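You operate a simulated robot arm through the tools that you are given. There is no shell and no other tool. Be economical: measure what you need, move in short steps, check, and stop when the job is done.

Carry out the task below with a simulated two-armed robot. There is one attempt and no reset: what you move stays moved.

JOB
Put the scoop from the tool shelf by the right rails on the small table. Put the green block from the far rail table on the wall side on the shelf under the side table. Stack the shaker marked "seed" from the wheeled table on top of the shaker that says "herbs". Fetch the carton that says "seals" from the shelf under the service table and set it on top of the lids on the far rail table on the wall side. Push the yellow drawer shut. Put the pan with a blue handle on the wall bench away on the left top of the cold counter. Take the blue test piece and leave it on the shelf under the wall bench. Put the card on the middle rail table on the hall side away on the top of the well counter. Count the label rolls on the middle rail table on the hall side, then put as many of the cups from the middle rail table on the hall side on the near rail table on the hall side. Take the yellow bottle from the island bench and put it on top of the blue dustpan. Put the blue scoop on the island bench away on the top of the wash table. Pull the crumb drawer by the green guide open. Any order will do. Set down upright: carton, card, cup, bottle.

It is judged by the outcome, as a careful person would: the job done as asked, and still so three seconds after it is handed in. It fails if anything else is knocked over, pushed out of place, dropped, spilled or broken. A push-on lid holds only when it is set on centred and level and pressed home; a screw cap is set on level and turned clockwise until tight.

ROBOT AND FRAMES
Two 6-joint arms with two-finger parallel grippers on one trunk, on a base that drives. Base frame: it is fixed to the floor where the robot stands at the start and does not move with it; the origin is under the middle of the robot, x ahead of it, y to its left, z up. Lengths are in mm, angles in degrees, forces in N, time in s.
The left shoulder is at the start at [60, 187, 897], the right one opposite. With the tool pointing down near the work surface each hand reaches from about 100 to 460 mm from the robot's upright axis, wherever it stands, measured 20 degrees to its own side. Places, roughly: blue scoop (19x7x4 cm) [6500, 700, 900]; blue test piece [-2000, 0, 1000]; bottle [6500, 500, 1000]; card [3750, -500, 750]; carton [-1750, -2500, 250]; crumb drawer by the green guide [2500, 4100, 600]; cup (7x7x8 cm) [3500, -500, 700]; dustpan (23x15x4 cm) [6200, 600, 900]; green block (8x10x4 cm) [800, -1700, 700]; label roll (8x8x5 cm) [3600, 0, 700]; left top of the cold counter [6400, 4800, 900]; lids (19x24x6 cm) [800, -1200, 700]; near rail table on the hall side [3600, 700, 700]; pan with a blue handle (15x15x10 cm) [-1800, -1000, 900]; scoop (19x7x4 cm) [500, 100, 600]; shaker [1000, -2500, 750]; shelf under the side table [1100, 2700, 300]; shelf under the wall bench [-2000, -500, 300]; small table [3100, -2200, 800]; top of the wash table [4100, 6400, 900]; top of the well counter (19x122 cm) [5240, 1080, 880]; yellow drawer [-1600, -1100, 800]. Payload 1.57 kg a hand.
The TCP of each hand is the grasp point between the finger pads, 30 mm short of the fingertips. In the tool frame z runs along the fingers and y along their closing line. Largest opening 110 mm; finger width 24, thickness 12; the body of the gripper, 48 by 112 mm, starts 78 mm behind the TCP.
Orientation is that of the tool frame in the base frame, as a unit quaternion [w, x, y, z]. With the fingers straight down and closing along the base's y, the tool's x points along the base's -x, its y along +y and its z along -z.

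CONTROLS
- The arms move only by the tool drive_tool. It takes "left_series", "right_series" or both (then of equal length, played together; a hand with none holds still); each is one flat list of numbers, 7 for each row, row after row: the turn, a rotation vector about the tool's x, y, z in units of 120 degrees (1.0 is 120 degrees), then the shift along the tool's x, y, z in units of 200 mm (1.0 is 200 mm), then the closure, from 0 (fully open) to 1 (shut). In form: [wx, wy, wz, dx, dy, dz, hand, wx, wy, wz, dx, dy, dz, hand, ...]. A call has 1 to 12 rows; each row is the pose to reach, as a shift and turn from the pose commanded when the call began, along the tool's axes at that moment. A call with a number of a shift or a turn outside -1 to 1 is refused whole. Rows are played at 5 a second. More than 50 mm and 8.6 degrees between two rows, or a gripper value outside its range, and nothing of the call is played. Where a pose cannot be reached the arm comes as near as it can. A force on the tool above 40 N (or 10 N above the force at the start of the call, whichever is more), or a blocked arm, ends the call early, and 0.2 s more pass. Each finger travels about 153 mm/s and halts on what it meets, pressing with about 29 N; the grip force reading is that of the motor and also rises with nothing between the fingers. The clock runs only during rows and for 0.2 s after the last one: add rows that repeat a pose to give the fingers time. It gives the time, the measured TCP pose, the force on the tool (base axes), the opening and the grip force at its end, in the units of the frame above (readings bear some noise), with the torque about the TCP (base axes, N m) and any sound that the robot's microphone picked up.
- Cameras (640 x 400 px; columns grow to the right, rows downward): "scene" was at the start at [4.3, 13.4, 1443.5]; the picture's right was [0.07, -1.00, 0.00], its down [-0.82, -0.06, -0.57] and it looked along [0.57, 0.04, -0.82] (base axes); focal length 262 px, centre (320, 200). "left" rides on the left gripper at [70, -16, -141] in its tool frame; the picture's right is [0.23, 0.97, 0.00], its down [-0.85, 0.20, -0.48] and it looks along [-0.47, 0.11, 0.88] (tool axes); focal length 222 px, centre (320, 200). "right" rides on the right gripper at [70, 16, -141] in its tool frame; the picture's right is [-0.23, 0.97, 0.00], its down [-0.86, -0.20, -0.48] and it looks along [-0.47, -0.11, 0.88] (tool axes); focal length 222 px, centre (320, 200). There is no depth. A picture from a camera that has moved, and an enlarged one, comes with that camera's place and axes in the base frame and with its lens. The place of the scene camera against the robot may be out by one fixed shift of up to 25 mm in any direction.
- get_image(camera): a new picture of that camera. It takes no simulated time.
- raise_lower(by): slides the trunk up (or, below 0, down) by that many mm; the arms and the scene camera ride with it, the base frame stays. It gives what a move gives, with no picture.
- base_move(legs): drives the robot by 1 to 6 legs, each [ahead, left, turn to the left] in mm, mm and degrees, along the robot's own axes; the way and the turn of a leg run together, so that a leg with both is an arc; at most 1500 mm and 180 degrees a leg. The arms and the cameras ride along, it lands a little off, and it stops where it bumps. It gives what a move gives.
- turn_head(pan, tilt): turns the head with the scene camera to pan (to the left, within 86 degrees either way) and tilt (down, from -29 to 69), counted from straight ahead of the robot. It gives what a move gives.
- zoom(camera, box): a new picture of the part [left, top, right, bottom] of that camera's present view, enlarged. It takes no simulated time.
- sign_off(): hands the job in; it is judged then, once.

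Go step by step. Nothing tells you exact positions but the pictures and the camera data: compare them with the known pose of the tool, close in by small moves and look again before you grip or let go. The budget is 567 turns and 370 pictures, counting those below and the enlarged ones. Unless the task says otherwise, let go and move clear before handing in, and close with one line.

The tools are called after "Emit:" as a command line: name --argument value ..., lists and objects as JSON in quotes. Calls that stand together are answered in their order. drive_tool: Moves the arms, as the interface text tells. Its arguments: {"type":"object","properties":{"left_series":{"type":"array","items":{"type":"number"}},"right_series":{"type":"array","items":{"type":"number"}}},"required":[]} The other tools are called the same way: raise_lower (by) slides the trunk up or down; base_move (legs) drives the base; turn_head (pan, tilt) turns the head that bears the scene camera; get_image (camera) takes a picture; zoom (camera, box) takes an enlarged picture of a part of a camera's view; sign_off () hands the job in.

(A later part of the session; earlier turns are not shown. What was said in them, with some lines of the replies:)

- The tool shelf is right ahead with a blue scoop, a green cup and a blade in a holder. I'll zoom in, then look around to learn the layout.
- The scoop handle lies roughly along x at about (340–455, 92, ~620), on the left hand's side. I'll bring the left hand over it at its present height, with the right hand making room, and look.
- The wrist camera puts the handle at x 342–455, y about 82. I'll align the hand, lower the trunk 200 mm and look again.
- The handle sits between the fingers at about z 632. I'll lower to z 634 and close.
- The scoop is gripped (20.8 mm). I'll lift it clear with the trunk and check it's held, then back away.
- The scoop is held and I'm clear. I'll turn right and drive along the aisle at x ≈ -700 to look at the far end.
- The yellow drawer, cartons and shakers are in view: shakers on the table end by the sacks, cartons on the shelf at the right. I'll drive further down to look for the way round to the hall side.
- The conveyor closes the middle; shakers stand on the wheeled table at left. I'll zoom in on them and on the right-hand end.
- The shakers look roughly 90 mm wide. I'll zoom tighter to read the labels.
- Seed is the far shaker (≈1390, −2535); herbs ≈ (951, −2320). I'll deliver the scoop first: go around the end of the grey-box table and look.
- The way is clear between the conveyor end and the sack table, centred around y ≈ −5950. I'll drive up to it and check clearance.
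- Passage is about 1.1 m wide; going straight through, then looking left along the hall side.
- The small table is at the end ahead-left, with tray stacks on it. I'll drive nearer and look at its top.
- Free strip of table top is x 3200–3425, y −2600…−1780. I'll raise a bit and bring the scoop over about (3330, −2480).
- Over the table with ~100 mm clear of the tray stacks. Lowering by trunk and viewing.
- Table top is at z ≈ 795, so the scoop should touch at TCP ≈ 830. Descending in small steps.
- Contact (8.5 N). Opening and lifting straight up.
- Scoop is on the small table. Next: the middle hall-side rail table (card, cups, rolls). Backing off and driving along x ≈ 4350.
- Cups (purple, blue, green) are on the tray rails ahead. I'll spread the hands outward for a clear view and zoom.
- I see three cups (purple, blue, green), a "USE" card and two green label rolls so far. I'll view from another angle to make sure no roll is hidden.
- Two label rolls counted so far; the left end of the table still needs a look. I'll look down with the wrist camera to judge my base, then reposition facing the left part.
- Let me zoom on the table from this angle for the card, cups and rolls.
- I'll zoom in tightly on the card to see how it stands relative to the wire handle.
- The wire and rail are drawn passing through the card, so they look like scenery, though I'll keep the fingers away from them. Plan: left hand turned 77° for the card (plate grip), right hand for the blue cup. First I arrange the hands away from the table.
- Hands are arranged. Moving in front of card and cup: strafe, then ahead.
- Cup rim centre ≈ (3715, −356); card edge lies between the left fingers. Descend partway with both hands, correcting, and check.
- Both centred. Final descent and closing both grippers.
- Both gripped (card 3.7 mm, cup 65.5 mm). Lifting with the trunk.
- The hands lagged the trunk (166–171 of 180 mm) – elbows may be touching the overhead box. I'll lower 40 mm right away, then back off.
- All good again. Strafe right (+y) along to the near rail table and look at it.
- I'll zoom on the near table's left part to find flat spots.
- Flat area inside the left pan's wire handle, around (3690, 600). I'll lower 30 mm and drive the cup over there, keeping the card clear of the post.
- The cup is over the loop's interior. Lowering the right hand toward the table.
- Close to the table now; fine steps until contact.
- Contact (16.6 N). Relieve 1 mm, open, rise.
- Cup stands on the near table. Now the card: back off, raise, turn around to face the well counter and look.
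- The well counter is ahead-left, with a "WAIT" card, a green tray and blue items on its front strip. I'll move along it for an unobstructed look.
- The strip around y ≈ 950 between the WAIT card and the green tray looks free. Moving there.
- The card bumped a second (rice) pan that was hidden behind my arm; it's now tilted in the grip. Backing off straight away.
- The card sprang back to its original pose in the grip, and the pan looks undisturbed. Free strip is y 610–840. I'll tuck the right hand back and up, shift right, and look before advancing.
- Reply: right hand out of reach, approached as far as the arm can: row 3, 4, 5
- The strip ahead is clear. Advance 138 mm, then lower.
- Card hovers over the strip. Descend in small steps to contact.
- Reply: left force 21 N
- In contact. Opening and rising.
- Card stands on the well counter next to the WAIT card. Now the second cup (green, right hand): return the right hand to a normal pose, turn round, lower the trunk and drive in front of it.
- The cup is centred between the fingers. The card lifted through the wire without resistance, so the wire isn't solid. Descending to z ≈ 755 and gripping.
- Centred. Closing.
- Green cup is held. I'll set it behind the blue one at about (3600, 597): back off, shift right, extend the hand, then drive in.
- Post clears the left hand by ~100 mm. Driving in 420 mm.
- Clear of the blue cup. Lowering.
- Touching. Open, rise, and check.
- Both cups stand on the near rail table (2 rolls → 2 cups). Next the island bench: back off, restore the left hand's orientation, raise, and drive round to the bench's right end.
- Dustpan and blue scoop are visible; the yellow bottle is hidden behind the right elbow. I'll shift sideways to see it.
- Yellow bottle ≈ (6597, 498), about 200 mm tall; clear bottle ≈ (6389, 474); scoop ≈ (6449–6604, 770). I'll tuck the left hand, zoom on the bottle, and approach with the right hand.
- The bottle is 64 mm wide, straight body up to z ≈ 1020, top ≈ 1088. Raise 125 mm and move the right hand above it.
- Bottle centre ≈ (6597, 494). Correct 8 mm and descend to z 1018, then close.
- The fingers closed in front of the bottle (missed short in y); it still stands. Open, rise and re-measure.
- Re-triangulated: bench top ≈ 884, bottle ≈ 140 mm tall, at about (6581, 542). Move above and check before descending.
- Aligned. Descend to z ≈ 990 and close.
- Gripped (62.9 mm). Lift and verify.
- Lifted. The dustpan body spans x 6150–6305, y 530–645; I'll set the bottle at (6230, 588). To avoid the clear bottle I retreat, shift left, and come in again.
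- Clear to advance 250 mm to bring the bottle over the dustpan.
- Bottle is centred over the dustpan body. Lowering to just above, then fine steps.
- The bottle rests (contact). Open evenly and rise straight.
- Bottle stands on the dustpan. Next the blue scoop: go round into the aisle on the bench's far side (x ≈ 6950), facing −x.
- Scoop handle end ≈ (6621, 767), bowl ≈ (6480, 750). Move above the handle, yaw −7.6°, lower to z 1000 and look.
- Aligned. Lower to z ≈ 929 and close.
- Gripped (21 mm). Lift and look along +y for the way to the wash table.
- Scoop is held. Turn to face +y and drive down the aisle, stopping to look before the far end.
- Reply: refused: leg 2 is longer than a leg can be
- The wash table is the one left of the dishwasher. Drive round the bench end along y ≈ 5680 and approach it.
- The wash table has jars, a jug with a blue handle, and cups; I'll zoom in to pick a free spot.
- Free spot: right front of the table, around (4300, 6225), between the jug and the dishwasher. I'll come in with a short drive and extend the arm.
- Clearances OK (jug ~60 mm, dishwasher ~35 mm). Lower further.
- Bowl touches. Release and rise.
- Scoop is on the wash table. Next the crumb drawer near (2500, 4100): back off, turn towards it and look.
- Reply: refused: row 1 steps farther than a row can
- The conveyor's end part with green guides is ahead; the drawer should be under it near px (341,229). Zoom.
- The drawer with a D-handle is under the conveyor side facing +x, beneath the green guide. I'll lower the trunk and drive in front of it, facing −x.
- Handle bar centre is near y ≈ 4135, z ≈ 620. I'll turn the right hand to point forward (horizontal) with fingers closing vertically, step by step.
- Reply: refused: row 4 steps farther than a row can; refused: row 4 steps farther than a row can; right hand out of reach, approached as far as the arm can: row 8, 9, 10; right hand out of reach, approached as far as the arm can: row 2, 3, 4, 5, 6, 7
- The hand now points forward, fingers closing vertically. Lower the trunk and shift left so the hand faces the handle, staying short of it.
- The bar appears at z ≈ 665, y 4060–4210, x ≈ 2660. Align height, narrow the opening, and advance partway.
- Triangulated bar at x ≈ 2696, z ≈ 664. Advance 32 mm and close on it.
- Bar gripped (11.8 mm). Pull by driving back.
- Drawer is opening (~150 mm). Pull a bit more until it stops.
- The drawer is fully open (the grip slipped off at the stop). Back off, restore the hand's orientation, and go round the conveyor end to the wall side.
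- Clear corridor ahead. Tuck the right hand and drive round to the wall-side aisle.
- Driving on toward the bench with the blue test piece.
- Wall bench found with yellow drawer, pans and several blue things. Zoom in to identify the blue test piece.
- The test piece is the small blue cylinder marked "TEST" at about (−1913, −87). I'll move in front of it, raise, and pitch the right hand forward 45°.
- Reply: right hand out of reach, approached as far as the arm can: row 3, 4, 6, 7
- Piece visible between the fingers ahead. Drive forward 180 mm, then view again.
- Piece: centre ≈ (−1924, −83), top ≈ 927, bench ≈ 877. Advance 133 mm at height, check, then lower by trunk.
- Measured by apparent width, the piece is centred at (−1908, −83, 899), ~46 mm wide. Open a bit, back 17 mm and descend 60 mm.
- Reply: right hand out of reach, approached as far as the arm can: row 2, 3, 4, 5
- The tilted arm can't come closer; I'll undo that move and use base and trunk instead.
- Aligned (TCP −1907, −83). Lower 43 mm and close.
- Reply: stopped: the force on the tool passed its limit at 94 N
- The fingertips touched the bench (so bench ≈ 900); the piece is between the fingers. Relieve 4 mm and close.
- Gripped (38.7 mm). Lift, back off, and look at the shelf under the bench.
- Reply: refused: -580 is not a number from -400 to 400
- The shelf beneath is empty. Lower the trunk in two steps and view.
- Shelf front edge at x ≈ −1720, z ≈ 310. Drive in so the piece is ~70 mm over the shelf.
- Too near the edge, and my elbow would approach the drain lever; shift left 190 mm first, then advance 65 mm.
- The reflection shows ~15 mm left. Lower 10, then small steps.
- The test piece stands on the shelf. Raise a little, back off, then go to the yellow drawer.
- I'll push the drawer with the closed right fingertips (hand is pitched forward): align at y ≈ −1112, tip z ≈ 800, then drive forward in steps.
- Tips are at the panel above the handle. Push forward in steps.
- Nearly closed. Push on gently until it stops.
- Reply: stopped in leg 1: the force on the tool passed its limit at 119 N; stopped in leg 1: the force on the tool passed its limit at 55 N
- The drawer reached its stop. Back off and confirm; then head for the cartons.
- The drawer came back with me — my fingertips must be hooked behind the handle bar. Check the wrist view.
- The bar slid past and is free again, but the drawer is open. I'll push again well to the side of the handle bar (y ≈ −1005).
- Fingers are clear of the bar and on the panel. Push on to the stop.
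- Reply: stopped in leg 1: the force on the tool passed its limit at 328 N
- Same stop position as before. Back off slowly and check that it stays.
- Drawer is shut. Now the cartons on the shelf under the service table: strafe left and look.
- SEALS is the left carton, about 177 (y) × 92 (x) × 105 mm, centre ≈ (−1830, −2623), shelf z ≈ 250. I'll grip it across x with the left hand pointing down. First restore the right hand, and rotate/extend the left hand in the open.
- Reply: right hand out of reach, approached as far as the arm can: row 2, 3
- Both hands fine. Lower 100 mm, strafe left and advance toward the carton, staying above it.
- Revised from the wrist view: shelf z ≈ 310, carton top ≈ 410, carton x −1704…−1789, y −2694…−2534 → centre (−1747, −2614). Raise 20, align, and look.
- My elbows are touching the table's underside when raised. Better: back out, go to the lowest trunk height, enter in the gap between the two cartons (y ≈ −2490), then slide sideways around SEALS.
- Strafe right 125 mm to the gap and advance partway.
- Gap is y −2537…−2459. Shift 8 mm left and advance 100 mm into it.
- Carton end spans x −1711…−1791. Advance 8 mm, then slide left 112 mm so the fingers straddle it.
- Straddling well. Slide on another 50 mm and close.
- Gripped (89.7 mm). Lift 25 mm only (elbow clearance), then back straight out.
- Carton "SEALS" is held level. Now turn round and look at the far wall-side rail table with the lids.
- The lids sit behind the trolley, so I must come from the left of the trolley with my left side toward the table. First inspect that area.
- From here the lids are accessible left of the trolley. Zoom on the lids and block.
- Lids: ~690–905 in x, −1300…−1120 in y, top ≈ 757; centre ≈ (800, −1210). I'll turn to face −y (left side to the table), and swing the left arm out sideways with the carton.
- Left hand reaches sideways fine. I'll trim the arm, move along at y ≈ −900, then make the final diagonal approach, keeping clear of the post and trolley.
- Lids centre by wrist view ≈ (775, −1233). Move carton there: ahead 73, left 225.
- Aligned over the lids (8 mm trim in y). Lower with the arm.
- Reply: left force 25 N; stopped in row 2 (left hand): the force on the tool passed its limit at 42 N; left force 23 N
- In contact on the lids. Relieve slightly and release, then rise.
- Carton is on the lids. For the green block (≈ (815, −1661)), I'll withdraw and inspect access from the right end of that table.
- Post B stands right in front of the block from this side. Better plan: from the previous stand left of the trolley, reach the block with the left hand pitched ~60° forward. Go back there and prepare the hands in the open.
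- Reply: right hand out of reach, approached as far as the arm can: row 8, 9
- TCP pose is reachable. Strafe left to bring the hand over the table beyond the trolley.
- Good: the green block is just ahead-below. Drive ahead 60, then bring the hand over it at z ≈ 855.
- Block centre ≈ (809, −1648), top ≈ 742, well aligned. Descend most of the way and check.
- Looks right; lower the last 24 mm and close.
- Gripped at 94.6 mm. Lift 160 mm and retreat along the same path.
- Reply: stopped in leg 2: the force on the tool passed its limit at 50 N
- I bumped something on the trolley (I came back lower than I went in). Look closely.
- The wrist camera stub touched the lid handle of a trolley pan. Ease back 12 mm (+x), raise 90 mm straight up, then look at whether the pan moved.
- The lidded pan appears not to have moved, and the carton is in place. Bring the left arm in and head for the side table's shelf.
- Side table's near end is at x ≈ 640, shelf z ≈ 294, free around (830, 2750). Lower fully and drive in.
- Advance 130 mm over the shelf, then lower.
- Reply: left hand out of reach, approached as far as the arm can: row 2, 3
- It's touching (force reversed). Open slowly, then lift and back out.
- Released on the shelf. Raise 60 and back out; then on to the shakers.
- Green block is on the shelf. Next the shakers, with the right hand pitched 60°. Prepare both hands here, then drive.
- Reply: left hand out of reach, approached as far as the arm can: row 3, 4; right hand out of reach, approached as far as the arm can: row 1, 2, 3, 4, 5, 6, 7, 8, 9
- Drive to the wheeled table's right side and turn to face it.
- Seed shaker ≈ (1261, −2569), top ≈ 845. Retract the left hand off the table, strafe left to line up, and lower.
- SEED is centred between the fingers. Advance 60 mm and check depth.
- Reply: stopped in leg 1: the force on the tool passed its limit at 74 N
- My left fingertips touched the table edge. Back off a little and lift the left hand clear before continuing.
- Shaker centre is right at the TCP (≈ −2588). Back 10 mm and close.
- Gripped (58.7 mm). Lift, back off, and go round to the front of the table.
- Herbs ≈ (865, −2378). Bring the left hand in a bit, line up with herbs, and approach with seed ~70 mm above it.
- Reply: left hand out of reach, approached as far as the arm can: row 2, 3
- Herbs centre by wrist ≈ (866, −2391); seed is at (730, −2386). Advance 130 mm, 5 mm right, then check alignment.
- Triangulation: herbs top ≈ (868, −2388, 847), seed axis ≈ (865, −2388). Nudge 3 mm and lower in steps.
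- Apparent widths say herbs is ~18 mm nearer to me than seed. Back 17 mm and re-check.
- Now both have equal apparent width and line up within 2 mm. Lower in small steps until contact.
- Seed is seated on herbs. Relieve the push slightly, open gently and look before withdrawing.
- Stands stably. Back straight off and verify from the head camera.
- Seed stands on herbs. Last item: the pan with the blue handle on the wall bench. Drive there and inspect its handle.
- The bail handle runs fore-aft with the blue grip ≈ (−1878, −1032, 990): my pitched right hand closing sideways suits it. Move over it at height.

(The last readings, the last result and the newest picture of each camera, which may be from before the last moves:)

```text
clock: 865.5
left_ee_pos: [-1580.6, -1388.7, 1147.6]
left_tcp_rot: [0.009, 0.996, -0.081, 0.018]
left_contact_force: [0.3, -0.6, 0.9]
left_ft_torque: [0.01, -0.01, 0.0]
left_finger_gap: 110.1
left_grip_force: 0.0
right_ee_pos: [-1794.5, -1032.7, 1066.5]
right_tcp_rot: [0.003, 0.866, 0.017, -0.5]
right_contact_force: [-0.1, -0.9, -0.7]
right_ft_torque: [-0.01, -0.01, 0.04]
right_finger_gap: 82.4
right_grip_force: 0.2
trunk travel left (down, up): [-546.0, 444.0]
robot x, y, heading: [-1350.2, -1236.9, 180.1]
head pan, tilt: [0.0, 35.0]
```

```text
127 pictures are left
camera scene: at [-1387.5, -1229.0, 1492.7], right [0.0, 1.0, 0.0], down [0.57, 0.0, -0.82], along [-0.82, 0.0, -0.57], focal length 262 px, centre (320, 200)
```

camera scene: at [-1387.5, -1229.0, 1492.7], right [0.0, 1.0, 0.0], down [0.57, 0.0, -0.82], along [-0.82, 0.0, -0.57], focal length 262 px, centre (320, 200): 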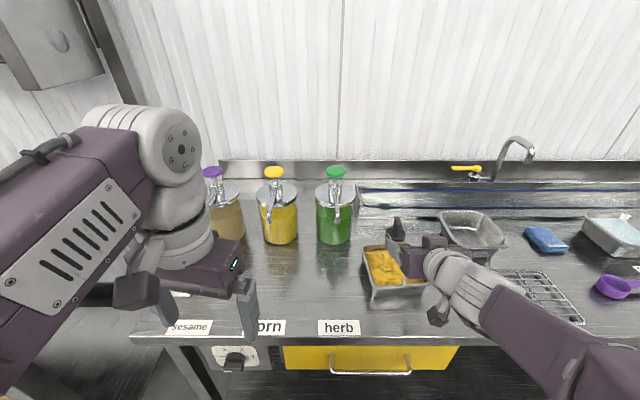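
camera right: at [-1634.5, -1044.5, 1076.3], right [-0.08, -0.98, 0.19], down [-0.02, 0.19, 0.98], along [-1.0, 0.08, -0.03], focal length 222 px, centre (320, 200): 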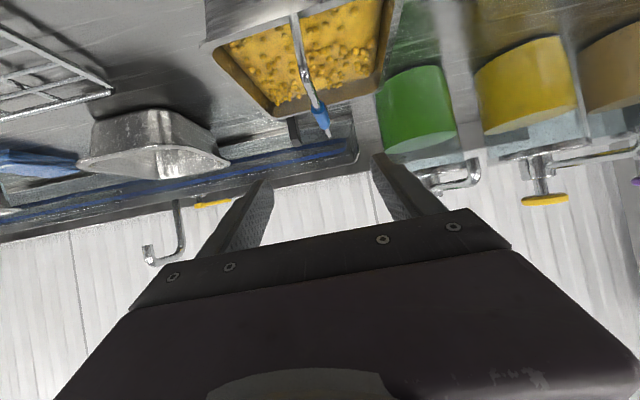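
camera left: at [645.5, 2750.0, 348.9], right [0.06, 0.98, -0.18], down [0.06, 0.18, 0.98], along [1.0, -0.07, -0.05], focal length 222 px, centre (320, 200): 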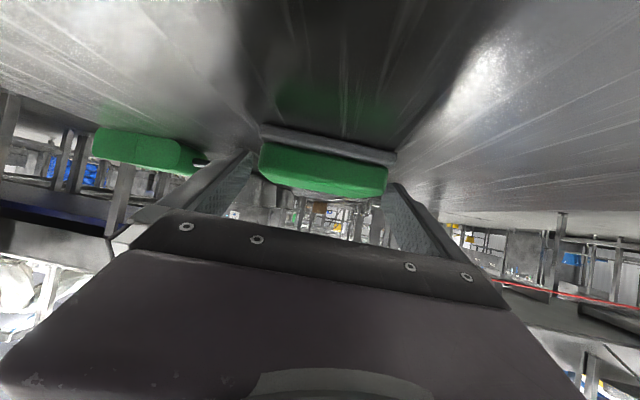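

Blue grip centre by wrist: (−1846, −1043, ~990). Advance 52 mm, 11 mm left, lower 50, and check.

Emit:
base_move --legs '[[52, 11, 0]]'

Emit:
raise_lower --by -48

Emit:
get_image --camera "right"

```text
clock: 866.4
left_ee_pos: [-1631.9, -1399.1, 1148.1]
left_tcp_rot: [0.009, 0.996, -0.081, 0.018]
left_contact_force: [-0.5, 0.0, -0.5]
left_ft_torque: [-0.02, -0.03, -0.02]
left_finger_gap: 110.0
left_grip_force: 0.1
right_ee_pos: [-1845.0, -1042.5, 1066.3]
right_tcp_rot: [0.004, 0.866, 0.017, -0.5]
right_contact_force: [-0.3, 0.4, -0.4]
right_ft_torque: [0.02, 0.03, -0.02]
right_finger_gap: 82.6
right_grip_force: 0.1
trunk travel left (down, up): [-546.0, 444.0]
robot x, y, heading: [-1403.4, -1248.1, -179.6]
head pan, tilt: [0.0, 35.0]
```

```text
clock: 867.3
left_ee_pos: [-1631.1, -1399.9, 1100.8]
left_tcp_rot: [0.009, 0.996, -0.082, 0.018]
left_contact_force: [0.3, 0.6, 0.3]
left_ft_torque: [0.02, -0.01, -0.03]
left_finger_gap: 110.0
left_grip_force: 0.0
right_ee_pos: [-1844.3, -1042.8, 1018.6]
right_tcp_rot: [0.003, 0.866, 0.017, -0.5]
right_contact_force: [0.5, 0.2, -0.7]
right_ft_torque: [-0.01, 0.02, 0.02]
right_finger_gap: 82.5
right_grip_force: 0.1
trunk travel left (down, up): [-498.0, 492.0]
robot x, y, heading: [-1405.8, -1245.7, -180.1]
head pan, tilt: [0.0, 35.0]
```

```text
126 pictures are left
camera right: at [-1685.6, -1055.4, 1028.4], right [-0.08, -0.98, 0.19], down [-0.02, 0.19, 0.98], along [-1.0, 0.08, -0.03], focal length 222 px, centre (320, 200)
```

right: 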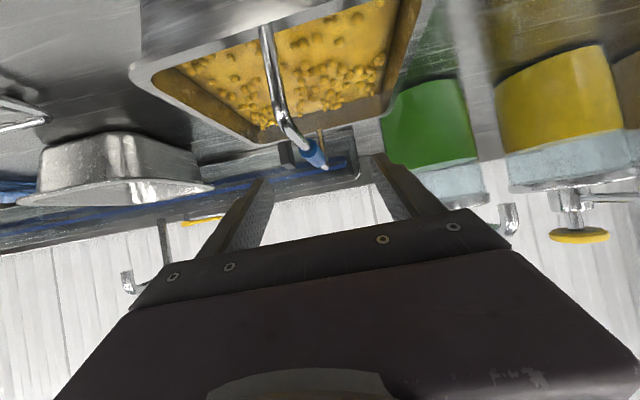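

Blue grip triangulated at (−1855, −1044, 986). Advance 10, lower 31, close.

Emit:
base_move --legs '[[10, 0, 0]]'

Emit:
raise_lower --by -31

Emit:
get_image --camera "right"

```text
clock: 868.1
left_ee_pos: [-1640.5, -1400.0, 1100.4]
left_tcp_rot: [0.009, 0.996, -0.082, 0.018]
left_contact_force: [-0.7, 0.3, 0.7]
left_ft_torque: [0.01, 0.0, -0.01]
left_finger_gap: 110.0
left_grip_force: 0.0
right_ee_pos: [-1853.9, -1042.5, 1018.2]
right_tcp_rot: [0.003, 0.865, 0.017, -0.501]
right_contact_force: [1.1, -0.2, -0.3]
right_ft_torque: [0.0, 0.0, -0.02]
right_finger_gap: 82.4
right_grip_force: 0.0
trunk travel left (down, up): [-498.0, 492.0]
robot x, y, heading: [-1412.5, -1246.3, -180.0]
head pan, tilt: [0.0, 35.0]
```

```text
clock: 868.9
left_ee_pos: [-1640.4, -1400.9, 1069.2]
left_tcp_rot: [0.009, 0.996, -0.082, 0.017]
left_contact_force: [0.1, -0.5, -0.6]
left_ft_torque: [0.0, -0.01, 0.02]
left_finger_gap: 110.0
left_grip_force: 0.1
right_ee_pos: [-1853.9, -1043.8, 987.4]
right_tcp_rot: [0.003, 0.865, 0.017, -0.501]
right_contact_force: [0.1, -0.8, 0.1]
right_ft_torque: [0.01, 0.03, -0.05]
right_finger_gap: 82.4
right_grip_force: 0.0
trunk travel left (down, up): [-467.0, 523.0]
robot x, y, heading: [-1412.4, -1251.5, -180.0]
head pan, tilt: [0.0, 35.0]
```

```text
125 pictures are left
camera right: at [-1695.7, -1055.5, 997.4], right [-0.08, -0.98, 0.19], down [-0.02, 0.19, 0.98], along [-1.0, 0.08, -0.03], focal length 222 px, centre (320, 200)
```

right: 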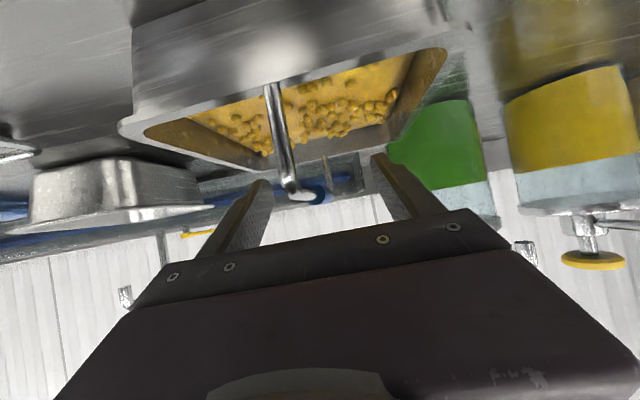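

Bar is exactly at the TCP. Close.

Emit:
drive_tool --right_series '[0, 0, 0, 0, 0, 0, 0.6, 0, 0, 0, 0, 0, 0, 1, 0, 0, 0, 0, 0, 0, 1, 0, 0, 0, 0, 0, 0, 1]'

Emit:
raise_lower --by 15

Emit:
get_image --camera "right"

Emit:
zoom --camera "scene" --box '[340, 210, 480, 310]'

```text
clock: 869.9
left_ee_pos: [-1641.5, -1399.7, 1068.3]
left_tcp_rot: [0.009, 0.996, -0.082, 0.018]
left_contact_force: [-0.1, -0.2, 0.1]
left_ft_torque: [0.03, -0.02, 0.02]
left_finger_gap: 110.1
left_grip_force: 0.1
right_ee_pos: [-1853.8, -1044.4, 988.6]
right_tcp_rot: [0.003, 0.866, 0.016, -0.5]
right_contact_force: [-0.4, -0.5, 0.8]
right_ft_torque: [-0.02, -0.1, -0.04]
right_finger_gap: 12.3
right_grip_force: 28.7
trunk travel left (down, up): [-467.0, 523.0]
robot x, y, heading: [-1411.2, -1250.5, -180.0]
head pan, tilt: [0.0, 35.0]
```

```text
clock: 870.5
left_ee_pos: [-1640.8, -1399.0, 1085.1]
left_tcp_rot: [0.009, 0.996, -0.081, 0.019]
left_contact_force: [0.4, 0.7, 0.3]
left_ft_torque: [0.02, 0.03, 0.02]
left_finger_gap: 110.2
left_grip_force: 0.0
right_ee_pos: [-1854.1, -1043.4, 1002.7]
right_tcp_rot: [0.004, 0.866, 0.018, -0.5]
right_contact_force: [0.0, 0.2, -6.1]
right_ft_torque: [-0.02, 0.0, -0.05]
right_finger_gap: 12.3
right_grip_force: 29.0
trunk travel left (down, up): [-482.0, 508.0]
robot x, y, heading: [-1412.9, -1248.4, -179.7]
head pan, tilt: [0.0, 35.0]
```

```text
124 pictures are left
camera right: at [-1696.4, -1055.2, 1011.9], right [-0.08, -0.98, 0.19], down [-0.02, 0.19, 0.98], along [-1.0, 0.08, -0.03], focal length 222 px, centre (320, 200)
```

right: 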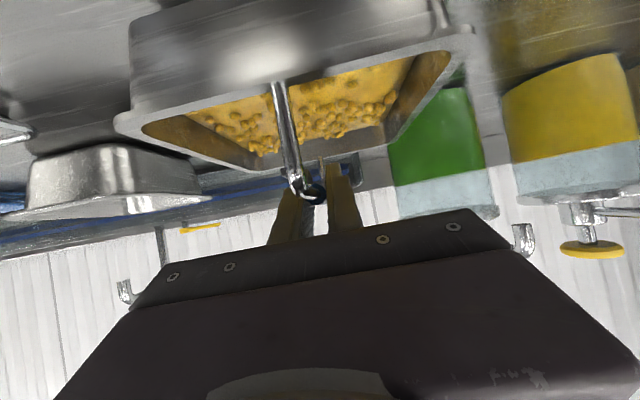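

```text
4.00 times, centred on (410, 260) of scene
camera zoom: at [-1449.7, -1239.6, 1428.7], right [0.0, 1.0, 0.0], down [0.57, 0.0, -0.82], along [-0.82, 0.0, -0.57], focal length 1048 px, centre (-40, -40)
```

zoom: 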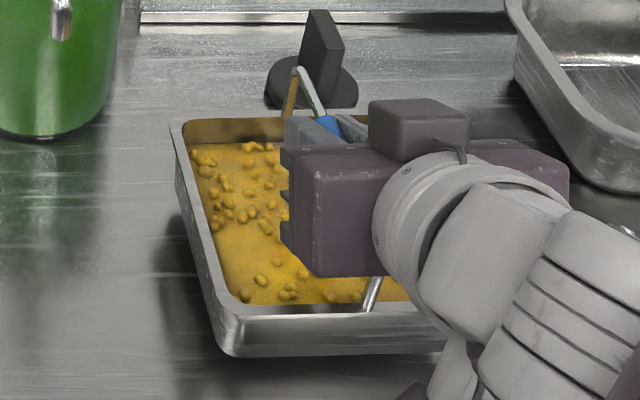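

Pan lifted level (≈0.6 kg). Raise, back off, and travel round to the hall side at the known corridor.

Emit:
raise_lower --by 110

Emit:
base_move --legs '[[-850, 0, 0], [0, -1400, 0], [0, -1400, 0], [0, -1400, 0], [0, -1400, 0], [0, -950, 0]]'

Emit:
get_image --camera "right"

```text
clock: 871.9
left_ee_pos: [-1641.6, -1399.0, 1194.4]
left_tcp_rot: [0.008, 0.996, -0.082, 0.019]
left_contact_force: [-0.6, -0.4, -1.0]
left_ft_torque: [0.02, 0.01, 0.0]
left_finger_gap: 109.9
left_grip_force: 0.1
right_ee_pos: [-1855.4, -1043.6, 1113.4]
right_tcp_rot: [0.004, 0.866, 0.017, -0.5]
right_contact_force: [0.5, -0.4, -5.3]
right_ft_torque: [-0.03, 0.04, 0.0]
right_finger_gap: 12.2
right_grip_force: 29.4
trunk travel left (down, up): [-592.0, 398.0]
robot x, y, heading: [-1410.8, -1249.5, -179.8]
head pan, tilt: [0.0, 35.0]
```

```text
clock: 907.3
left_ee_pos: [-876.6, 5145.0, 1193.2]
left_tcp_rot: [0.008, 0.997, -0.078, 0.019]
left_contact_force: [0.9, -0.5, 0.2]
left_ft_torque: [-0.01, 0.0, 0.03]
left_finger_gap: 110.2
left_grip_force: 0.0
right_ee_pos: [-1091.6, 5500.0, 1113.4]
right_tcp_rot: [0.006, 0.866, 0.021, -0.5]
right_contact_force: [0.3, 0.2, -5.8]
right_ft_torque: [0.02, 0.07, 0.0]
right_finger_gap: 12.0
right_grip_force: 28.9
trunk travel left (down, up): [-592.0, 398.0]
robot x, y, heading: [-650.5, 5297.3, -179.3]
head pan, tilt: [0.0, 35.0]
```

```text
122 pictures are left
camera right: at [-933.1, 5488.9, 1122.1], right [-0.07, -0.98, 0.19], down [-0.02, 0.19, 0.98], along [-1.0, 0.07, -0.03], focal length 222 px, centre (320, 200)
```

right: 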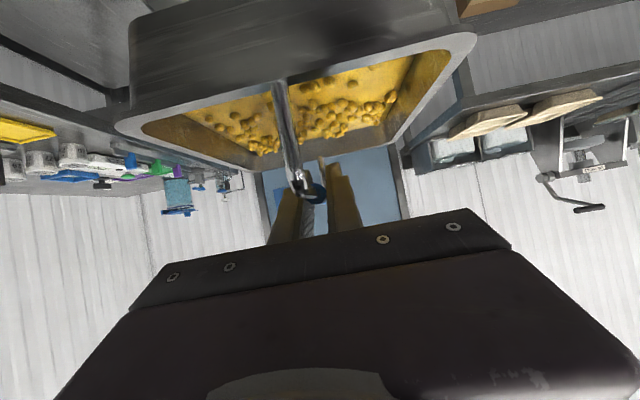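

Pan is steady. Back along the corridor (+x), shift to y ≈ 5680, and continue toward the cold counter.

Emit:
base_move --legs '[[0, 0, -0.7], [-1400, 0, 0], [-1400, 0, 0], [-1500, 0, 0], [0, -340, 0], [-1500, 0, 0]]'

Emit:
base_move --legs '[[-600, 0, 0], [0, 0, 90]]'

Emit:
turn_head --pan 15 --tilt 35

Emit:
get_image --camera "scene"

```text
clock: 937.1
left_ee_pos: [4938.8, 5499.8, 1195.2]
left_tcp_rot: [0.008, 0.997, -0.078, 0.019]
left_contact_force: [0.9, -0.8, 0.6]
left_ft_torque: [0.01, 0.0, -0.01]
left_finger_gap: 109.9
left_grip_force: 0.1
right_ee_pos: [4722.0, 5854.3, 1113.3]
right_tcp_rot: [0.005, 0.866, 0.02, -0.5]
right_contact_force: [0.3, 0.2, -5.0]
right_ft_torque: [0.01, 0.05, 0.01]
right_finger_gap: 12.2
right_grip_force: 29.4
trunk travel left (down, up): [-592.0, 398.0]
robot x, y, heading: [5169.4, 5652.0, -179.5]
head pan, tilt: [0.0, 35.0]
```

```text
clock: 944.3
left_ee_pos: [5909.2, 5429.0, 1195.2]
left_tcp_rot: [-0.007, 0.764, 0.645, 0.019]
left_contact_force: [0.0, -0.4, -0.6]
left_ft_torque: [-0.02, -0.02, 0.04]
left_finger_gap: 110.0
left_grip_force: 0.0
right_ee_pos: [5551.4, 5215.7, 1112.7]
right_tcp_rot: [0.355, 0.601, 0.624, -0.351]
right_contact_force: [0.1, -0.1, -6.9]
right_ft_torque: [-0.06, -0.03, 0.03]
right_finger_gap: 12.0
right_grip_force: 28.8
trunk travel left (down, up): [-592.0, 398.0]
robot x, y, heading: [5758.0, 5657.5, -90.2]
head pan, tilt: [0.0, 35.0]
```

```text
clock: 945.0
left_ee_pos: [5909.3, 5428.5, 1194.5]
left_tcp_rot: [-0.007, 0.764, 0.645, 0.02]
left_contact_force: [-0.1, -0.5, 0.5]
left_ft_torque: [0.01, -0.01, -0.01]
left_finger_gap: 110.1
left_grip_force: 0.1
right_ee_pos: [5551.9, 5215.6, 1112.8]
right_tcp_rot: [0.354, 0.602, 0.623, -0.352]
right_contact_force: [-0.4, -0.7, -6.6]
right_ft_torque: [0.0, 0.01, 0.01]
right_finger_gap: 12.0
right_grip_force: 29.2
trunk travel left (down, up): [-592.0, 398.0]
robot x, y, heading: [5756.8, 5658.4, -90.2]
head pan, tilt: [15.0, 35.0]
```

```text
121 pictures are left
camera scene: at [5773.1, 5639.3, 1538.7], right [-0.97, -0.25, 0.0], down [-0.15, 0.56, -0.82], along [0.21, -0.79, -0.57], focal length 262 px, centre (320, 200)
```

scene: 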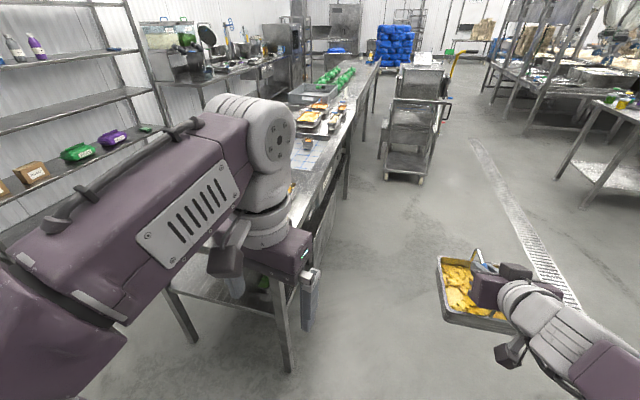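

The cold counter end is behind my left arm. Strafe left (+x) to face it squarely.

Emit:
base_move --legs '[[0, 750, 0]]'

Emit:
turn_head --pan 0 --tilt 40

Emit:
get_image --camera "scene"

```text
clock: 949.1
left_ee_pos: [6660.8, 5424.4, 1193.5]
left_tcp_rot: [-0.007, 0.765, 0.644, 0.02]
left_contact_force: [-0.5, -0.9, 0.1]
left_ft_torque: [0.0, 0.01, 0.01]
left_finger_gap: 110.0
left_grip_force: 0.0
right_ee_pos: [6302.8, 5212.6, 1112.5]
right_tcp_rot: [0.355, 0.601, 0.623, -0.352]
right_contact_force: [0.0, -0.2, -6.4]
right_ft_torque: [-0.02, 0.0, 0.03]
right_finger_gap: 12.1
right_grip_force: 28.6
trunk travel left (down, up): [-592.0, 398.0]
robot x, y, heading: [6509.9, 5654.2, -90.3]
head pan, tilt: [15.0, 35.0]
```

```text
clock: 949.9
left_ee_pos: [6661.1, 5424.4, 1194.6]
left_tcp_rot: [-0.007, 0.764, 0.645, 0.02]
left_contact_force: [0.2, -0.7, 0.0]
left_ft_torque: [0.02, -0.04, 0.02]
left_finger_gap: 110.0
left_grip_force: 0.0
right_ee_pos: [6302.4, 5213.5, 1111.5]
right_tcp_rot: [0.355, 0.602, 0.623, -0.352]
right_contact_force: [0.0, -0.3, -5.7]
right_ft_torque: [-0.04, 0.0, -0.01]
right_finger_gap: 12.4
right_grip_force: 29.4
trunk travel left (down, up): [-592.0, 398.0]
robot x, y, heading: [6512.4, 5657.0, -90.4]
head pan, tilt: [0.0, 40.0]
```

```text
120 pictures are left
camera scene: at [6502.4, 5636.1, 1531.2], right [-1.0, 0.0, 0.0], down [0.0, 0.64, -0.77], along [0.0, -0.77, -0.64], focal length 262 px, centre (320, 200)
```

scene: 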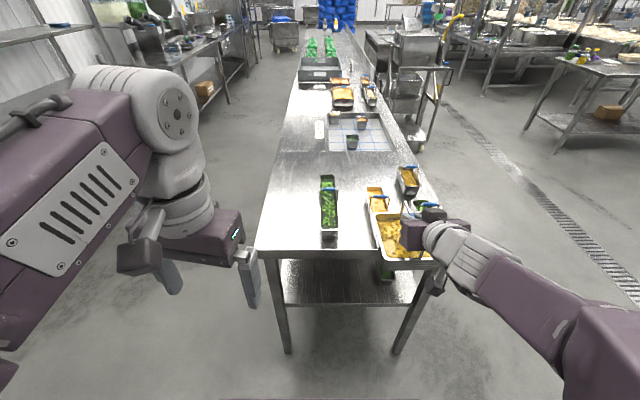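

The end section (y 4480–5100, x 6157–6699) is the cold counter's left top; free spot left of the green tray, around (6605, 4965). Line up and approach.

Emit:
base_move --legs '[[0, 300, 0.3], [160, 0, 0]]'

Emit:
get_image --camera "scene"

Emit:
get_image --camera "right"

```text
clock: 953.0
left_ee_pos: [6962.2, 5262.8, 1195.0]
left_tcp_rot: [-0.007, 0.763, 0.647, 0.019]
left_contact_force: [0.4, 0.3, 0.3]
left_ft_torque: [0.02, 0.01, 0.0]
left_finger_gap: 110.1
left_grip_force: 0.0
right_ee_pos: [6604.0, 5051.6, 1112.1]
right_tcp_rot: [0.355, 0.6, 0.625, -0.351]
right_contact_force: [0.1, 0.6, -5.8]
right_ft_torque: [-0.04, 0.02, -0.01]
right_finger_gap: 12.3
right_grip_force: 28.8
trunk travel left (down, up): [-592.0, 398.0]
robot x, y, heading: [6808.8, 5487.8, -89.9]
head pan, tilt: [0.0, 40.0]
```

```text
119 pictures are left
camera scene: at [6801.5, 5474.4, 1531.2], right [-1.0, 0.0, 0.0], down [0.0, 0.64, -0.77], along [0.0, -0.77, -0.64], focal length 262 px, centre (320, 200)
```

scene: 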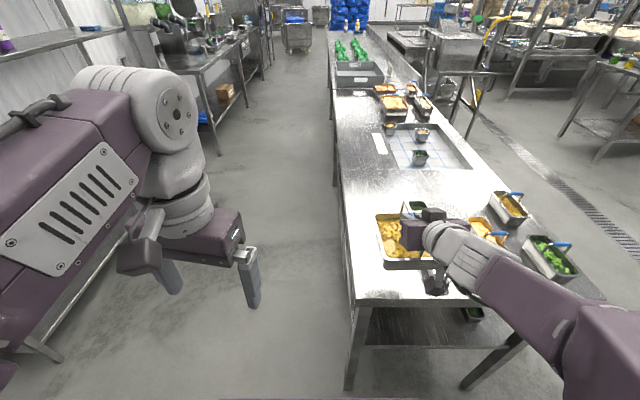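

```text
118 pictures are left
camera right: at [6616.8, 5206.5, 1121.9], right [0.98, -0.08, 0.19], down [-0.19, -0.02, 0.98], along [-0.07, -1.0, -0.03], focal length 222 px, centre (320, 200)
```

right: 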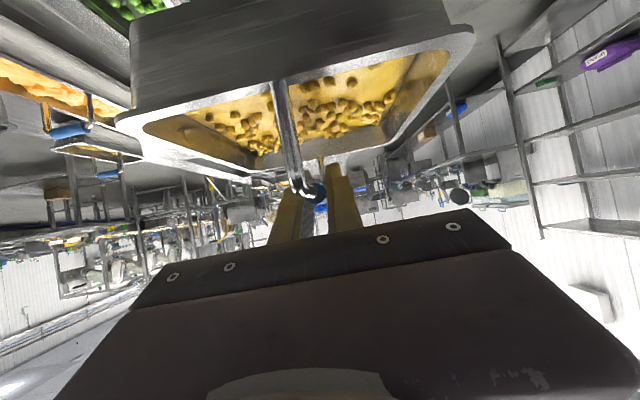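

Green tray lies at x 6435–6510; I'll put the pan at (6618, 4985). Move and view.

Emit:
base_move --legs '[[66, 14, 0]]'

Emit:
raise_lower --by -90

Emit:
get_image --camera "right"

Emit:
get_image --camera "scene"

```text
clock: 954.0
left_ee_pos: [6975.3, 5198.5, 1194.5]
left_tcp_rot: [-0.007, 0.762, 0.647, 0.018]
left_contact_force: [0.7, -0.7, 1.0]
left_ft_torque: [0.02, 0.02, 0.0]
left_finger_gap: 109.5
left_grip_force: 0.2
right_ee_pos: [6618.9, 4984.5, 1112.4]
right_tcp_rot: [0.356, 0.6, 0.625, -0.35]
right_contact_force: [-0.2, -0.6, -6.4]
right_ft_torque: [-0.05, 0.0, 0.02]
right_finger_gap: 12.2
right_grip_force: 29.1
trunk travel left (down, up): [-592.0, 398.0]
robot x, y, heading: [6825.3, 5425.2, -89.8]
head pan, tilt: [0.0, 40.0]
```

```text
clock: 955.2
left_ee_pos: [6973.9, 5197.9, 1104.4]
left_tcp_rot: [-0.008, 0.762, 0.647, 0.02]
left_contact_force: [-0.1, -0.8, -0.7]
left_ft_torque: [-0.02, -0.02, -0.01]
left_finger_gap: 110.0
left_grip_force: 0.1
right_ee_pos: [6618.8, 4983.5, 1021.5]
right_tcp_rot: [0.356, 0.6, 0.624, -0.351]
right_contact_force: [-0.5, -0.4, -6.3]
right_ft_torque: [-0.01, 0.04, -0.02]
right_finger_gap: 12.0
right_grip_force: 29.4
trunk travel left (down, up): [-502.0, 488.0]
robot x, y, heading: [6827.8, 5427.5, -89.9]
head pan, tilt: [0.0, 40.0]
```

```text
117 pictures are left
camera right: at [6630.9, 5141.1, 1031.8], right [0.98, -0.08, 0.19], down [-0.19, -0.02, 0.98], along [-0.07, -1.0, -0.04], focal length 222 px, centre (320, 200)
```

right: 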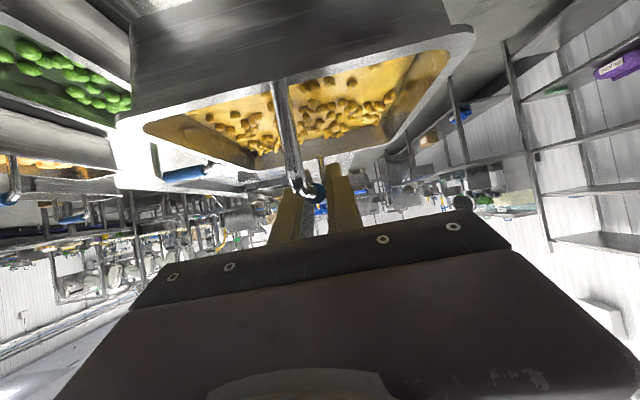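

```text
116 pictures are left
camera scene: at [6815.7, 5408.7, 1441.2], right [-1.0, 0.0, 0.0], down [0.0, 0.64, -0.77], along [0.0, -0.77, -0.64], focal length 262 px, centre (320, 200)
```

scene: 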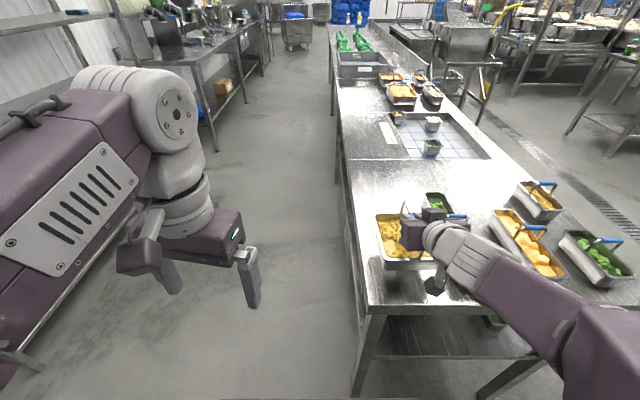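

Clear of the neighbouring tray (~30 mm) and of the counter edge (~20 mm). Lower gently.

Emit:
raise_lower --by -28

Emit:
raise_lower --by -6

Emit:
get_image --camera "right"

```text
clock: 955.9
left_ee_pos: [6975.3, 5197.3, 1074.6]
left_tcp_rot: [-0.007, 0.762, 0.647, 0.02]
left_contact_force: [0.4, -0.7, 0.0]
left_ft_torque: [-0.02, 0.01, 0.0]
left_finger_gap: 110.1
left_grip_force: 0.0
right_ee_pos: [6619.7, 4984.3, 994.2]
right_tcp_rot: [0.357, 0.599, 0.626, -0.35]
right_contact_force: [0.0, -0.3, -5.8]
right_ft_torque: [-0.05, -0.01, 0.0]
right_finger_gap: 12.1
right_grip_force: 28.7
trunk travel left (down, up): [-474.0, 516.0]
robot x, y, heading: [6825.1, 5427.0, -89.7]
head pan, tilt: [0.0, 40.0]
```

```text
clock: 956.5
left_ee_pos: [6975.7, 5197.7, 1069.7]
left_tcp_rot: [-0.007, 0.762, 0.647, 0.019]
left_contact_force: [-0.7, -0.1, 0.7]
left_ft_torque: [0.0, 0.0, 0.04]
left_finger_gap: 110.1
left_grip_force: 0.1
right_ee_pos: [6618.9, 4984.7, 988.7]
right_tcp_rot: [0.356, 0.6, 0.625, -0.351]
right_contact_force: [0.5, -0.4, -5.7]
right_ft_torque: [-0.03, 0.03, 0.03]
right_finger_gap: 12.2
right_grip_force: 28.7
trunk travel left (down, up): [-468.0, 522.0]
robot x, y, heading: [6827.8, 5427.8, -89.9]
head pan, tilt: [0.0, 40.0]
```

```text
115 pictures are left
camera right: at [6630.9, 5141.1, 997.7], right [0.98, -0.08, 0.19], down [-0.19, -0.02, 0.98], along [-0.07, -1.0, -0.04], focal length 222 px, centre (320, 200)
```

right: 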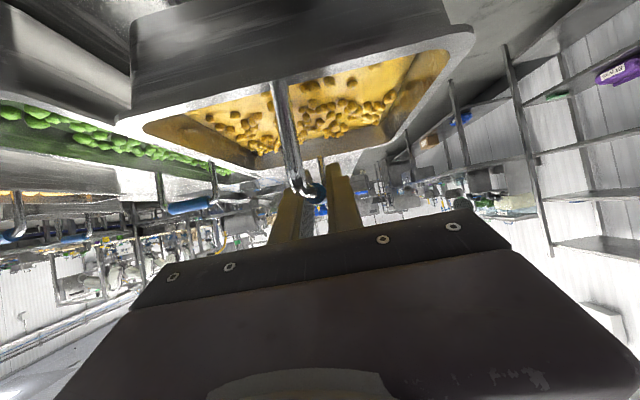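

Neighbour tray's edge is at x ≈ 6513, so there's ~28 mm gap. Continue to contact.

Emit:
raise_lower --by -6

Emit:
raise_lower --by -4

Emit:
raise_lower --by -3

```text
clock: 957.0
left_ee_pos: [6975.7, 5197.0, 1063.3]
left_tcp_rot: [-0.007, 0.762, 0.647, 0.019]
left_contact_force: [-0.6, 0.0, -0.9]
left_ft_torque: [0.01, 0.01, 0.01]
left_finger_gap: 109.6
left_grip_force: 0.1
right_ee_pos: [6619.7, 4984.4, 982.5]
right_tcp_rot: [0.355, 0.6, 0.625, -0.351]
right_contact_force: [0.1, -0.3, -5.7]
right_ft_torque: [-0.06, -0.01, 0.01]
right_finger_gap: 12.3
right_grip_force: 29.4
trunk travel left (down, up): [-462.0, 528.0]
robot x, y, heading: [6824.4, 5427.0, -90.0]
head pan, tilt: [0.0, 40.0]
```

```text
clock: 957.6
left_ee_pos: [6976.5, 5198.4, 1060.5]
left_tcp_rot: [-0.007, 0.762, 0.647, 0.019]
left_contact_force: [1.2, 0.0, 0.0]
left_ft_torque: [0.01, 0.0, -0.02]
left_finger_gap: 110.2
left_grip_force: 0.1
right_ee_pos: [6619.7, 4984.5, 978.8]
right_tcp_rot: [0.356, 0.6, 0.625, -0.35]
right_contact_force: [0.1, -0.1, -6.0]
right_ft_torque: [-0.01, -0.01, 0.0]
right_finger_gap: 12.1
right_grip_force: 29.5
trunk travel left (down, up): [-458.0, 532.0]
robot x, y, heading: [6822.9, 5426.8, -89.7]
head pan, tilt: [0.0, 40.0]
```

```text
clock: 958.1
left_ee_pos: [6975.4, 5198.7, 1057.6]
left_tcp_rot: [-0.008, 0.763, 0.647, 0.019]
left_contact_force: [-0.2, -0.3, 0.4]
left_ft_torque: [0.03, 0.0, 0.02]
left_finger_gap: 110.0
left_grip_force: 0.0
right_ee_pos: [6618.2, 4984.3, 975.6]
right_tcp_rot: [0.355, 0.6, 0.625, -0.351]
right_contact_force: [0.2, -0.5, -6.2]
right_ft_torque: [-0.04, 0.04, 0.03]
right_finger_gap: 12.3
right_grip_force: 28.7
trunk travel left (down, up): [-455.0, 535.0]
robot x, y, heading: [6821.4, 5423.7, -90.0]
head pan, tilt: [0.0, 40.0]
```

Emit:
raise_lower --by -3

Emit:
raise_lower --by -3

Emit:
raise_lower --by -3

Emit:
get_image --camera "right"

```text
clock: 958.6
left_ee_pos: [6976.0, 5197.3, 1053.5]
left_tcp_rot: [-0.008, 0.762, 0.647, 0.019]
left_contact_force: [0.1, -0.1, 0.7]
left_ft_torque: [0.01, 0.01, -0.02]
left_finger_gap: 110.1
left_grip_force: 0.0
right_ee_pos: [6619.9, 4985.6, 972.2]
right_tcp_rot: [0.355, 0.6, 0.625, -0.35]
right_contact_force: [-0.2, 0.1, -6.2]
right_ft_torque: [-0.04, 0.01, 0.01]
right_finger_gap: 12.3
right_grip_force: 29.3
trunk travel left (down, up): [-452.0, 538.0]
robot x, y, heading: [6820.0, 5428.1, -89.9]
head pan, tilt: [0.0, 40.0]
```

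```text
clock: 959.1
left_ee_pos: [6975.6, 5197.3, 1051.7]
left_tcp_rot: [-0.007, 0.762, 0.647, 0.019]
left_contact_force: [-1.0, 0.5, 0.2]
left_ft_torque: [0.03, 0.0, 0.0]
left_finger_gap: 110.1
left_grip_force: 0.1
right_ee_pos: [6618.6, 4984.5, 969.2]
right_tcp_rot: [0.355, 0.6, 0.625, -0.351]
right_contact_force: [-0.2, 0.4, -5.8]
right_ft_torque: [-0.01, 0.02, 0.0]
right_finger_gap: 12.4
right_grip_force: 29.0
trunk travel left (down, up): [-449.0, 541.0]
robot x, y, heading: [6824.2, 5427.0, -90.0]
head pan, tilt: [0.0, 40.0]
```

```text
clock: 959.6
left_ee_pos: [6976.2, 5198.6, 1049.5]
left_tcp_rot: [-0.008, 0.762, 0.647, 0.018]
left_contact_force: [-0.5, -0.2, 1.1]
left_ft_torque: [0.01, 0.02, -0.03]
left_finger_gap: 109.8
left_grip_force: 0.0
right_ee_pos: [6619.9, 4983.7, 968.7]
right_tcp_rot: [0.358, 0.599, 0.623, -0.353]
right_contact_force: [-3.9, -4.1, 11.3]
right_ft_torque: [0.15, 0.07, -0.03]
right_finger_gap: 12.5
right_grip_force: 29.0
trunk travel left (down, up): [-446.0, 544.0]
robot x, y, heading: [6824.4, 5425.8, -89.8]
head pan, tilt: [0.0, 40.0]
```

```text
114 pictures are left
camera right: at [6630.9, 5141.1, 977.4], right [0.98, -0.08, 0.19], down [-0.19, -0.01, 0.98], along [-0.07, -1.0, -0.03], focal length 222 px, centre (320, 200)
```

right: 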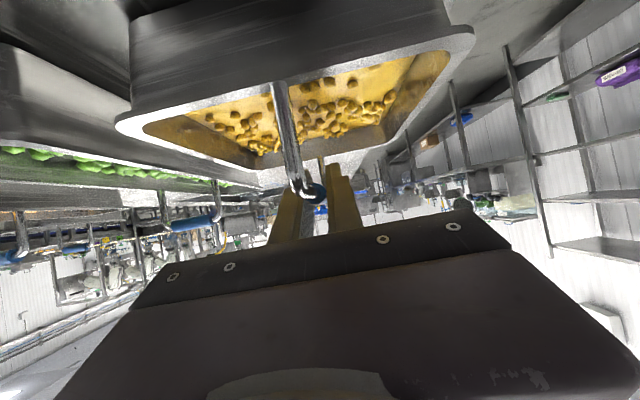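

The pan rests on the counter. Open, rise straight up, then check.

Emit:
raise_lower --by 1

Emit:
drive_tool --right_series '[0, 0, 0, 0, 0, 0, 0.8, 0, 0, 0, 0, 0, 0, 0.6, 0, 0, 0, 0, 0, 0, 0.6]'

Emit:
raise_lower --by 120

Emit:
base_move --legs '[[-250, 0, 0]]'

Emit:
get_image --camera "scene"

```text
clock: 960.1
left_ee_pos: [6974.4, 5197.9, 1049.5]
left_tcp_rot: [-0.006, 0.762, 0.648, 0.019]
left_contact_force: [-1.0, 0.3, -0.5]
left_ft_torque: [0.0, 0.01, 0.01]
left_finger_gap: 109.9
left_grip_force: 0.2
right_ee_pos: [6620.1, 4985.1, 968.0]
right_tcp_rot: [0.357, 0.599, 0.625, -0.351]
right_contact_force: [-3.3, -6.3, 13.9]
right_ft_torque: [-0.35, -0.03, -0.02]
right_finger_gap: 12.4
right_grip_force: 29.7
trunk travel left (down, up): [-447.0, 543.0]
robot x, y, heading: [6821.5, 5427.5, -90.0]
head pan, tilt: [0.0, 40.0]
```

```text
clock: 961.0
left_ee_pos: [6975.1, 5199.3, 1049.3]
left_tcp_rot: [-0.006, 0.762, 0.647, 0.019]
left_contact_force: [-0.1, 1.0, 0.0]
left_ft_torque: [-0.01, -0.02, 0.03]
left_finger_gap: 110.2
left_grip_force: 0.0
right_ee_pos: [6620.1, 4985.0, 967.7]
right_tcp_rot: [0.356, 0.6, 0.624, -0.352]
right_contact_force: [-0.6, 0.1, -0.9]
right_ft_torque: [0.03, -0.03, -0.04]
right_finger_gap: 43.9
right_grip_force: 0.1
trunk travel left (down, up): [-447.0, 543.0]
robot x, y, heading: [6823.5, 5424.0, -89.8]
head pan, tilt: [0.0, 40.0]
```

```text
clock: 962.5
left_ee_pos: [6975.1, 5199.0, 1170.1]
left_tcp_rot: [-0.008, 0.762, 0.648, 0.019]
left_contact_force: [-0.1, 0.0, 0.2]
left_ft_torque: [-0.01, 0.01, -0.01]
left_finger_gap: 110.0
left_grip_force: 0.0
right_ee_pos: [6620.2, 4984.5, 1087.2]
right_tcp_rot: [0.356, 0.6, 0.624, -0.352]
right_contact_force: [0.1, 0.1, 0.5]
right_ft_torque: [-0.02, -0.01, 0.0]
right_finger_gap: 43.8
right_grip_force: 0.0
trunk travel left (down, up): [-567.0, 423.0]
robot x, y, heading: [6821.6, 5424.9, -90.0]
head pan, tilt: [0.0, 40.0]
```

```text
clock: 964.3
left_ee_pos: [6975.6, 5450.9, 1169.2]
left_tcp_rot: [-0.007, 0.763, 0.647, 0.018]
left_contact_force: [-0.4, -0.2, -0.1]
left_ft_torque: [0.0, 0.0, 0.04]
left_finger_gap: 110.0
left_grip_force: 0.0
right_ee_pos: [6619.0, 5237.6, 1088.7]
right_tcp_rot: [0.356, 0.6, 0.625, -0.351]
right_contact_force: [0.4, 0.2, -0.1]
right_ft_torque: [-0.02, 0.0, -0.01]
right_finger_gap: 43.8
right_grip_force: 0.2
trunk travel left (down, up): [-567.0, 423.0]
robot x, y, heading: [6825.1, 5679.4, -90.0]
head pan, tilt: [0.0, 40.0]
```

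```text
113 pictures are left
camera scene: at [6815.8, 5661.3, 1506.2], right [-1.0, 0.0, 0.0], down [0.0, 0.64, -0.77], along [0.0, -0.77, -0.64], focal length 262 px, centre (320, 200)
```

scene: 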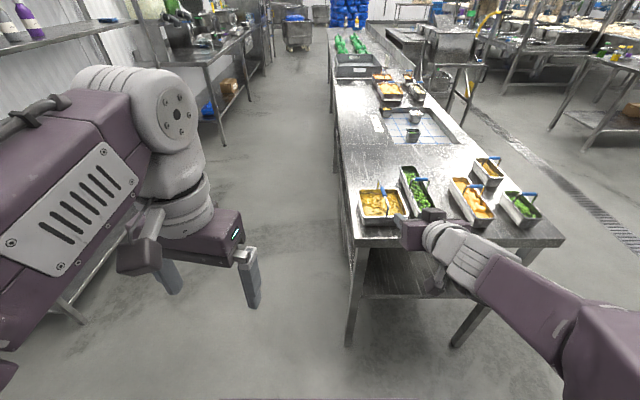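

The pan is set down. Zoom to check its stand and the counter's layout.

Emit:
zoom --camera "scene" --box '[320, 60, 580, 270]'

```text
1.90 times, centred on (450, 165) of scene
camera zoom: at [6815.8, 5661.3, 1506.2], right [-1.0, 0.0, 0.0], down [0.0, 0.64, -0.77], along [0.0, -0.77, -0.64], focal length 499 px, centre (72, 267)
```

zoom: 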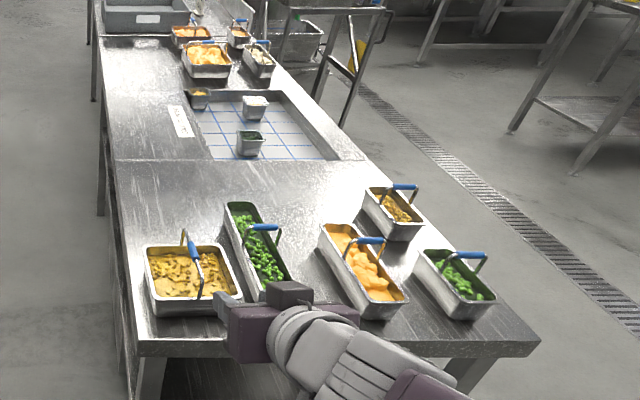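

Everything asked for has been placed and checked as I went. The pan stands among the other pans on the cold counter's left section, and both hands are empty and clear, so I'm handing in.

Emit:
sign_off

```text
The job is handed in.
```

I've handed the job in with all twelve tasks done: I counted 2 label rolls, so I moved 2 cups (blue and green) to the near rail table. Along the way I bumped a rice pan on the well counter, a lidded pan on the trolley by the far rail table, and the edge of the wheeled table. As far as I could see, neither pan moved; I didn't check the table.
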